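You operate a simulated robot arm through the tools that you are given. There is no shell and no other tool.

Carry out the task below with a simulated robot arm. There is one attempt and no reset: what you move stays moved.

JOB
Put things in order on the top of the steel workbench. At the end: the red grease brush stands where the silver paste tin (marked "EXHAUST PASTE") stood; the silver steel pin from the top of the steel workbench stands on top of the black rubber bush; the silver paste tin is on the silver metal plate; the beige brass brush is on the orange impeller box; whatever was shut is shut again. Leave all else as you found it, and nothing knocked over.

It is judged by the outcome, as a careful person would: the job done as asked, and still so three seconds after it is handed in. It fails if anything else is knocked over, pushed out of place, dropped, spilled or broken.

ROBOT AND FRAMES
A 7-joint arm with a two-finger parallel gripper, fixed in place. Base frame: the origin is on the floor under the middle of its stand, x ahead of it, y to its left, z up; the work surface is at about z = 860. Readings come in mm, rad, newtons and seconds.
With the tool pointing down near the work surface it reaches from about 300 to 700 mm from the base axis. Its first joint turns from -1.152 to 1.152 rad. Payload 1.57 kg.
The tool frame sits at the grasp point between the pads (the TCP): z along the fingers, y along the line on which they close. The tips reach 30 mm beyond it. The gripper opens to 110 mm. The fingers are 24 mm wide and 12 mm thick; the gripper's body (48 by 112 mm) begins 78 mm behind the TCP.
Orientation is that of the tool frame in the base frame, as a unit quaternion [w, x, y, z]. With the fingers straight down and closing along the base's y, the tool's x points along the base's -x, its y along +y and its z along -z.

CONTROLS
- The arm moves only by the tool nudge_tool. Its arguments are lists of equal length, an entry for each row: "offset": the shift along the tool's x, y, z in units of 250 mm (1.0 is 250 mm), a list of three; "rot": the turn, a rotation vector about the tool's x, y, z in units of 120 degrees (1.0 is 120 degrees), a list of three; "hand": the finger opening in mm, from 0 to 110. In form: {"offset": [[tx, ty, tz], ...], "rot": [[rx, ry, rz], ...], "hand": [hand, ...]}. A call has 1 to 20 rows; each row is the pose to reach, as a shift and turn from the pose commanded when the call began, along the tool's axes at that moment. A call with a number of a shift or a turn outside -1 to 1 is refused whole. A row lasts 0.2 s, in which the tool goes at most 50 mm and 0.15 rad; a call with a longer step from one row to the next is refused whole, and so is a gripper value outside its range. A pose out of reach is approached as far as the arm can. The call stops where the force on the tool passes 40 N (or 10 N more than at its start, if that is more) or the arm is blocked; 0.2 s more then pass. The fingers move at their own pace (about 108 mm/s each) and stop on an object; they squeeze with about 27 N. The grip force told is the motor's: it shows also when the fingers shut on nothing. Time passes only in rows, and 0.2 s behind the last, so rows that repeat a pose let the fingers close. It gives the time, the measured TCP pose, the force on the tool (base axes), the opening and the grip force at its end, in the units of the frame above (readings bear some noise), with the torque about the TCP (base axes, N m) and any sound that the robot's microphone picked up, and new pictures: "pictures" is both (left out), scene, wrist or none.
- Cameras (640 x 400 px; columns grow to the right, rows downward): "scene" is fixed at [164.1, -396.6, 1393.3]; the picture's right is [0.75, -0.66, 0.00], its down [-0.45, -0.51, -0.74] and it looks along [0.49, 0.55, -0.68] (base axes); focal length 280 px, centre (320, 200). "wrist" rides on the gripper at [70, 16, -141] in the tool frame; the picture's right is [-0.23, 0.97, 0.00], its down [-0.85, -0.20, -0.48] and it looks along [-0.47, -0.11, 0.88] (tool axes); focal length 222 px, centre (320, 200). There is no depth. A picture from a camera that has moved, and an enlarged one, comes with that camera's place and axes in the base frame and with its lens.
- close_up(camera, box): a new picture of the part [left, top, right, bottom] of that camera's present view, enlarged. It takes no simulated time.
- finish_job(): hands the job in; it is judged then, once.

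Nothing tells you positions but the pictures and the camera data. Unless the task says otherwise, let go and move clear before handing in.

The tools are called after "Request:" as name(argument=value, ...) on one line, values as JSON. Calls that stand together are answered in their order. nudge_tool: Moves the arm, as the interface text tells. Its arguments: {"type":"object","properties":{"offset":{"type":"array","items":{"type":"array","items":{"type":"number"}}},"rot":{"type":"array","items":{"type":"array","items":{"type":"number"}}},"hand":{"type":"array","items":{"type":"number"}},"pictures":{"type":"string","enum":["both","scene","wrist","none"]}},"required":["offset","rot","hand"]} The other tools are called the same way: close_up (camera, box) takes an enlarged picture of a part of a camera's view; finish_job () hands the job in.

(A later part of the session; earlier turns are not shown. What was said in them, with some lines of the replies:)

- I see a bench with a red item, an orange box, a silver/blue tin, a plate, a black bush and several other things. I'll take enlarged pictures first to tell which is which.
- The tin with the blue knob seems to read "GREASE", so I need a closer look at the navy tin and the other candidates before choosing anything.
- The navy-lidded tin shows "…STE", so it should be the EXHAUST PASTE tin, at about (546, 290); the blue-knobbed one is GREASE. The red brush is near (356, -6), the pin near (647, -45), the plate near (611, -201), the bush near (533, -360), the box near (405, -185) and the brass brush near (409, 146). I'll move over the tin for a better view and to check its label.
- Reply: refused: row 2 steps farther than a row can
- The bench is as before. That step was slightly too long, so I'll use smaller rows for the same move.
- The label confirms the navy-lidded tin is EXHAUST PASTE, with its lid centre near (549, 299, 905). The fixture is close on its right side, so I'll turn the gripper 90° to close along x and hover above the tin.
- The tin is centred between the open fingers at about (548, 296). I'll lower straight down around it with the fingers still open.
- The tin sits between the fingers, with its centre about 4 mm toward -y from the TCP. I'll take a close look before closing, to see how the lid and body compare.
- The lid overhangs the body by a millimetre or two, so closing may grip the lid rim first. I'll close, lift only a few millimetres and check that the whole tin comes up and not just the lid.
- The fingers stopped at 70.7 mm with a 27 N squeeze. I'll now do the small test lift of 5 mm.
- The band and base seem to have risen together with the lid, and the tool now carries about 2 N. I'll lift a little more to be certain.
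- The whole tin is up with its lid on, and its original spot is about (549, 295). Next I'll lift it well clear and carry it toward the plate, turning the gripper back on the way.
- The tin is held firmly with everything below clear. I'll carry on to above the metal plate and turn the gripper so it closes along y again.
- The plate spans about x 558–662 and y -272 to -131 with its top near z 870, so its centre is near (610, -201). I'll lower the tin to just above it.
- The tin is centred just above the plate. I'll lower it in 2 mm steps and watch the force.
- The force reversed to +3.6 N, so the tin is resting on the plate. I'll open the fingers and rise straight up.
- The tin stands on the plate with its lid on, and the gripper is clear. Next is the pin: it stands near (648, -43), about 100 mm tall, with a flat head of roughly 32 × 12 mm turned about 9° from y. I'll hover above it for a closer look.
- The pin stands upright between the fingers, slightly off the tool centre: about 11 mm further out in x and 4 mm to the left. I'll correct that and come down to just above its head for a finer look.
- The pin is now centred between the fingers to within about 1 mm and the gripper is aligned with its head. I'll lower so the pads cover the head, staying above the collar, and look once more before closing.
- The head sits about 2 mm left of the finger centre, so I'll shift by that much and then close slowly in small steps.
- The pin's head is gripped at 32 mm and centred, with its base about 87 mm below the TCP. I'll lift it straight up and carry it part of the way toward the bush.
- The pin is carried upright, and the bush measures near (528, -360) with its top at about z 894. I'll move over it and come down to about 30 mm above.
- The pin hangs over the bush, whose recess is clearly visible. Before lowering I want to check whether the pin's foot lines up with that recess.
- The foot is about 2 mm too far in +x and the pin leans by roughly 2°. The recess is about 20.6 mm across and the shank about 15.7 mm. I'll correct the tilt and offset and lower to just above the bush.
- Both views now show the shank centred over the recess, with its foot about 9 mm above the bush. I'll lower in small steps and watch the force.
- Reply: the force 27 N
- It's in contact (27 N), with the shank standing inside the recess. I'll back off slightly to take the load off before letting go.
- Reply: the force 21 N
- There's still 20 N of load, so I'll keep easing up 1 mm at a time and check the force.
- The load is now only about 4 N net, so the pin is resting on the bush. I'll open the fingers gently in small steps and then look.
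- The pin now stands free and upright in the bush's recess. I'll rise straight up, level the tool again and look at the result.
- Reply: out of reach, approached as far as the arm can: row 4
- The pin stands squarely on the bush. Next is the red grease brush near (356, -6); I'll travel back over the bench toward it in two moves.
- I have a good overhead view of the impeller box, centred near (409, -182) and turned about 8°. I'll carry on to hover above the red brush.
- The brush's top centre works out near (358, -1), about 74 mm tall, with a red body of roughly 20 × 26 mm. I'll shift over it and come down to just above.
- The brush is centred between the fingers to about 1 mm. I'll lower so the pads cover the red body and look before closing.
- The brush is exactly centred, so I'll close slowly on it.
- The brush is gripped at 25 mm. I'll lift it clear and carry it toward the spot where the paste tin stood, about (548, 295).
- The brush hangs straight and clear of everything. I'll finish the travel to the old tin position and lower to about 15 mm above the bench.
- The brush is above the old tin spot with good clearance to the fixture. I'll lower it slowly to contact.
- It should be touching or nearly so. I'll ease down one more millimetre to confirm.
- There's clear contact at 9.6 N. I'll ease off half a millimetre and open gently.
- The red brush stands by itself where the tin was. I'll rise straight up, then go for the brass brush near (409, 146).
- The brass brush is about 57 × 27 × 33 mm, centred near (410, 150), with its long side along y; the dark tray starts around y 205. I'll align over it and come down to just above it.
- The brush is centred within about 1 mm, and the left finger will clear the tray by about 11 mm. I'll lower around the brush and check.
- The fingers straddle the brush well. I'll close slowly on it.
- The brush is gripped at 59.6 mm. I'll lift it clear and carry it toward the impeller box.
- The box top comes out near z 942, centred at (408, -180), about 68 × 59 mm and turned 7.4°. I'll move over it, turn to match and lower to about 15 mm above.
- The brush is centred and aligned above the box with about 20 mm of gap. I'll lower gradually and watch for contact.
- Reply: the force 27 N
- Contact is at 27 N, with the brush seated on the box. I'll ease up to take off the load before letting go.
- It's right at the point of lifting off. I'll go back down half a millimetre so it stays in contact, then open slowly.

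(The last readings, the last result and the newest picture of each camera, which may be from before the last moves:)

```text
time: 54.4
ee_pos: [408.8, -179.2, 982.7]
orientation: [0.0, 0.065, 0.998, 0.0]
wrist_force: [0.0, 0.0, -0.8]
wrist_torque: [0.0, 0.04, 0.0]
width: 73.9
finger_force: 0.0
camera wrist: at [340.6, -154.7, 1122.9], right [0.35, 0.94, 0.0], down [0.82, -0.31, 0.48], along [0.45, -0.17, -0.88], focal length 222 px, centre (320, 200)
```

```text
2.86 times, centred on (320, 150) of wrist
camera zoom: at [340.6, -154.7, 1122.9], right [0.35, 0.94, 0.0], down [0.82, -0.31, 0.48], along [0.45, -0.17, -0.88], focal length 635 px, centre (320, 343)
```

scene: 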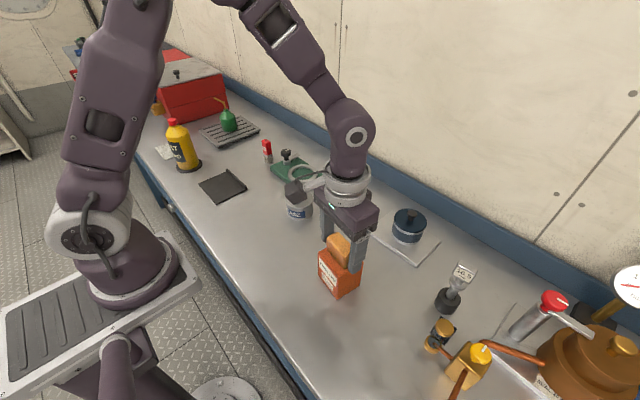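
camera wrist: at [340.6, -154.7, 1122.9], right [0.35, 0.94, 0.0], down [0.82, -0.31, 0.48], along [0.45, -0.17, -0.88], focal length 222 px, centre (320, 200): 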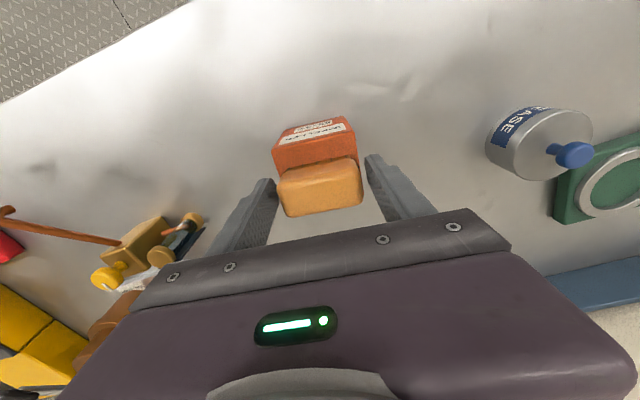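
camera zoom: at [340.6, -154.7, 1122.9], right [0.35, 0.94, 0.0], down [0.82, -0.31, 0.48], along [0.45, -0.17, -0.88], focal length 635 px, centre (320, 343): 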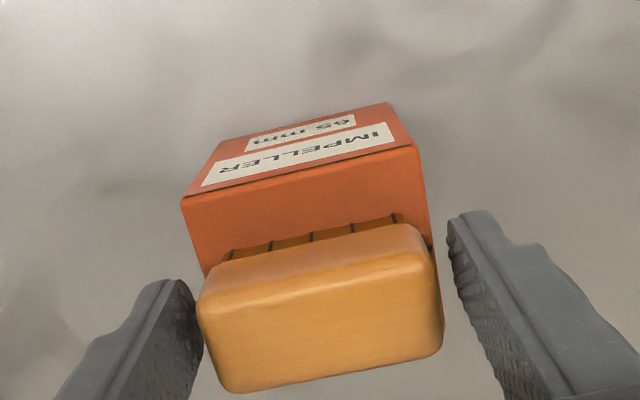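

The brass brush sits free on the box. I'll rise straight up and move away to inspect the whole bench.

Request:
nudge_tool(offset=[[0, 0, -0.06], [0, 0, -0.2], [0, 0, -0.38], [0, 0, -0.5], [0, 0.17, -0.55], [0, 0.34, -0.6], [0, 0.51, -0.65], [0, 0.68, -0.7], [0, 0.85, -0.7]], rot=[[0, 0, 0], [0, 0, 0], [0, 0, 0], [0, 0, 0], [0, 0, -0.02], [0, 0, -0.04], [0, 0, -0.06], [0, 0, -0.06], [0, 0, -0.06]], hand=[78, 80, 90, 100, 110, 110, 110, 110, 110], pictures="both")

Request:
close_up(camera="scene", box=[300, 190, 500, 320])

Request:
close_up(camera="scene", box=[180, 110, 340, 230])

Request:
close_up(camera="scene", box=[420, 250, 480, 320])

```text
time: 56.4
ee_pos: [437.6, 34.8, 1155.3]
orientation: [-0.001, 0.002, 1.0, -0.001]
wrist_force: [-0.2, 0.7, 0.1]
wrist_torque: [-0.03, -0.02, -0.01]
width: 109.9
finger_force: 0.1
camera wrist: at [366.3, 50.1, 1295.6], right [0.23, 0.97, 0.0], down [0.85, -0.2, 0.48], along [0.47, -0.11, -0.88], focal length 222 px, centre (320, 200)
```

scene: 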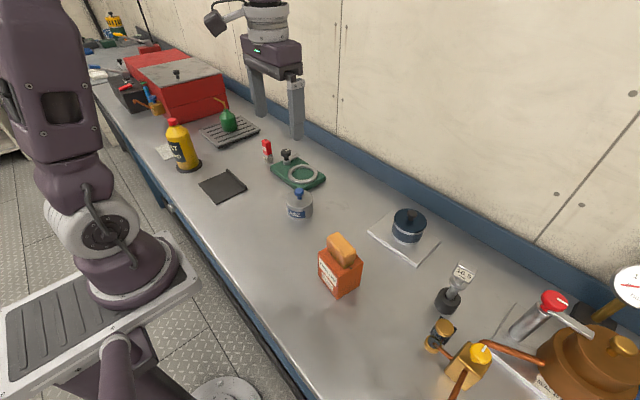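
wrist: 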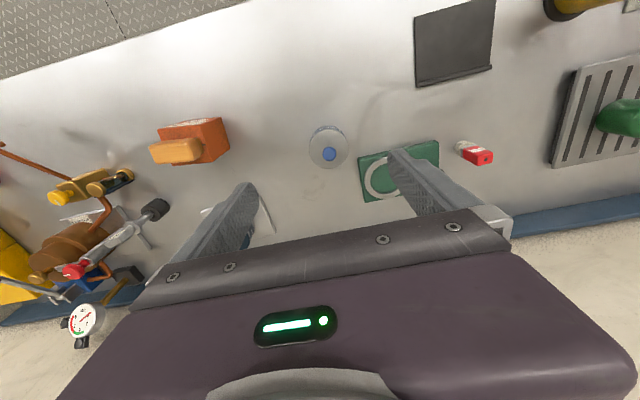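

```text
3.08 times, centred on (400, 255) of scene
camera zoom: at [164.1, -396.6, 1393.3], right [0.75, -0.66, 0.0], down [-0.45, -0.51, -0.74], along [0.49, 0.55, -0.68], focal length 862 px, centre (74, 31)
```

zoom: 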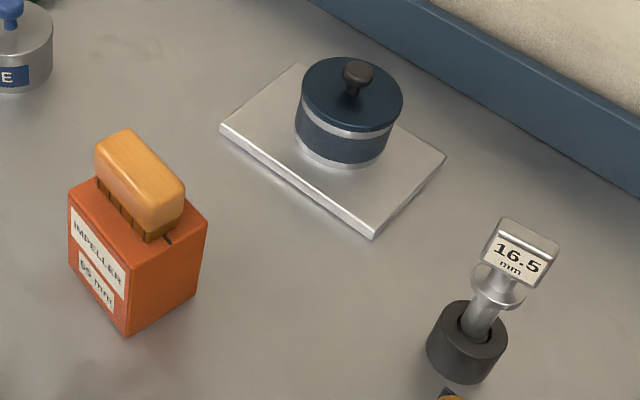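

```text
3.33 times, centred on (260, 170) of scene
camera zoom: at [164.1, -396.6, 1393.3], right [0.75, -0.66, 0.0], down [-0.45, -0.51, -0.74], along [0.49, 0.55, -0.68], focal length 934 px, centre (520, 300)
```

zoom: 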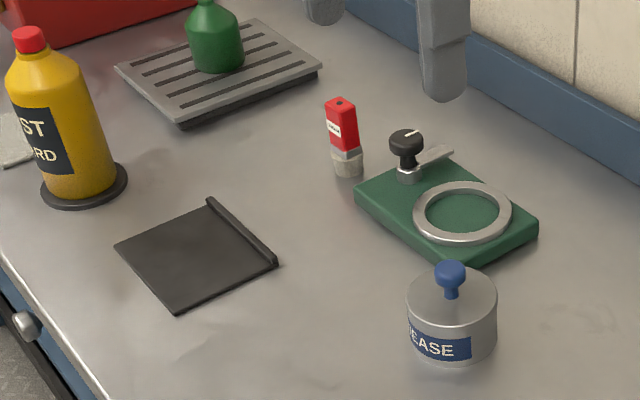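

```text
5.71 times, centred on (450, 285) of scene
camera zoom: at [164.1, -396.6, 1393.3], right [0.75, -0.66, 0.0], down [-0.45, -0.51, -0.74], along [0.49, 0.55, -0.68], focal length 1601 px, centre (-423, -286)
```

zoom: 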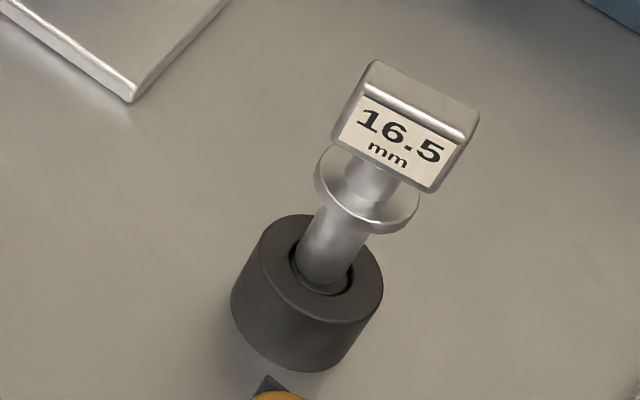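

All four moves look right. I also noticed a knob at the bench's front edge, so I'll check that nothing else there matches the items or was left open before handing in.

Request:
close_up(camera="scene", box=[130, 150, 290, 270])

Request:
close_up(camera="scene", box=[60, 0, 260, 130])

Request:
close_up(camera="scene", box=[400, 260, 640, 400])

Request:
close_up(camera="wrist", box=[0, 80, 280, 260])

Request:
close_up(camera="scene", box=[315, 225, 375, 265])

```text
3.33 times, centred on (210, 210) of scene
camera zoom: at [164.1, -396.6, 1393.3], right [0.75, -0.66, 0.0], down [-0.45, -0.51, -0.74], along [0.49, 0.55, -0.68], focal length 934 px, centre (687, 167)
```

zoom: 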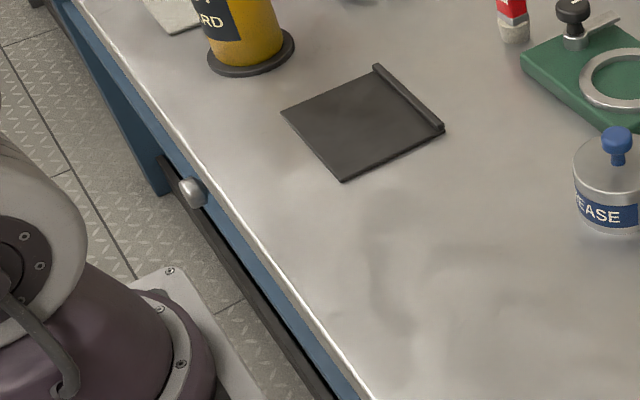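

```text
3.08 times, centred on (160, 65) of scene
camera zoom: at [164.1, -396.6, 1393.3], right [0.75, -0.66, 0.0], down [-0.45, -0.51, -0.74], along [0.49, 0.55, -0.68], focal length 862 px, centre (812, 615)
```

zoom: 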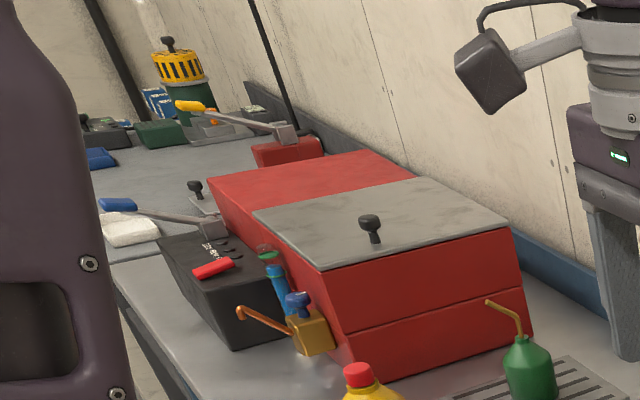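

```text
2.67 times, centred on (520, 330) of scene
camera zoom: at [164.1, -396.6, 1393.3], right [0.75, -0.66, 0.0], down [-0.45, -0.51, -0.74], along [0.49, 0.55, -0.68], focal length 747 px, centre (-213, -147)
```

zoom: 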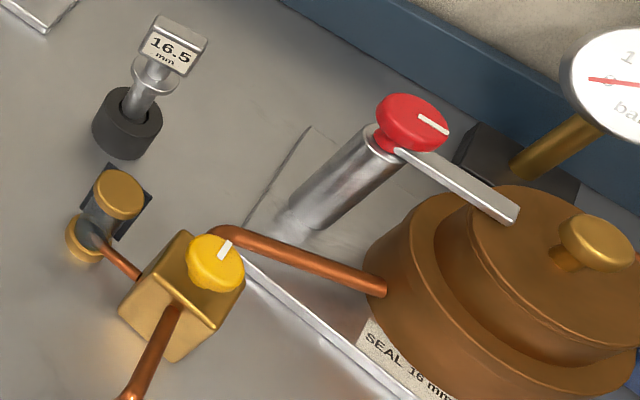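

```text
2.22 times, centred on (140, 170) of wrist
camera zoom: at [366.3, 50.1, 1295.6], right [0.23, 0.97, 0.0], down [0.85, -0.2, 0.48], along [0.47, -0.11, -0.88], focal length 494 px, centre (720, 267)
```

zoom: 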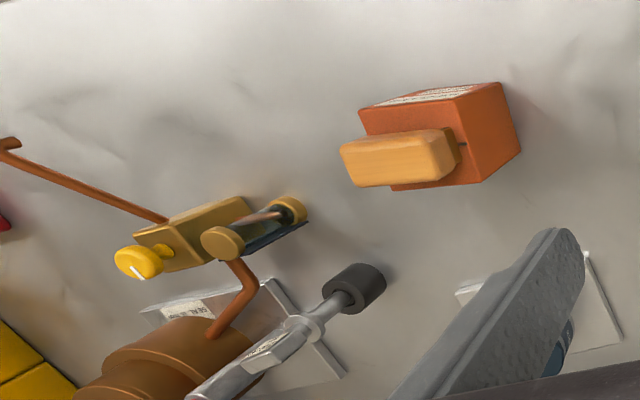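

```text
10.00 times, centred on (345, 245) of scene
camera zoom: at [164.1, -396.6, 1393.3], right [0.75, -0.66, 0.0], down [-0.45, -0.51, -0.74], along [0.49, 0.55, -0.68], focal length 2802 px, centre (70, -250)
```

zoom: 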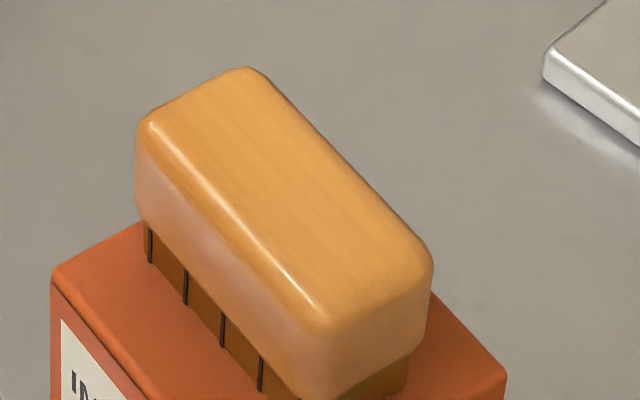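

The paste tin is on the metal plate with its lid on, and the red grease brush stands where the tin was. The pin stands on the rubber bush and the brass brush sits on the impeller box. Nothing was opened, nothing is disturbed and the gripper is clear, so I'm handing in.

Request:
finish_job()

```text
The job is handed in.
```

The job is handed in. In the last pictures everything stood where it should, but I was given no verdict on it:

- **Paste tin:** the EXHAUST PASTE tin is on the silver metal plate, with its lid still on.
- **Red grease brush:** it stands where the paste tin stood, within about 5 mm by my measurements.
- **Steel pin:** it stands upright in the shallow recess on top of the black rubber bush.
- **Brass brush:** it rests on the orange impeller box, centred and lined up with it. Its handle looks more orange-tan than beige, but it was the only brass brush I could see.

I opened nothing, so everything that was shut stayed shut. I saw nothing else moved or knocked over, and the arm is clear of the bench.
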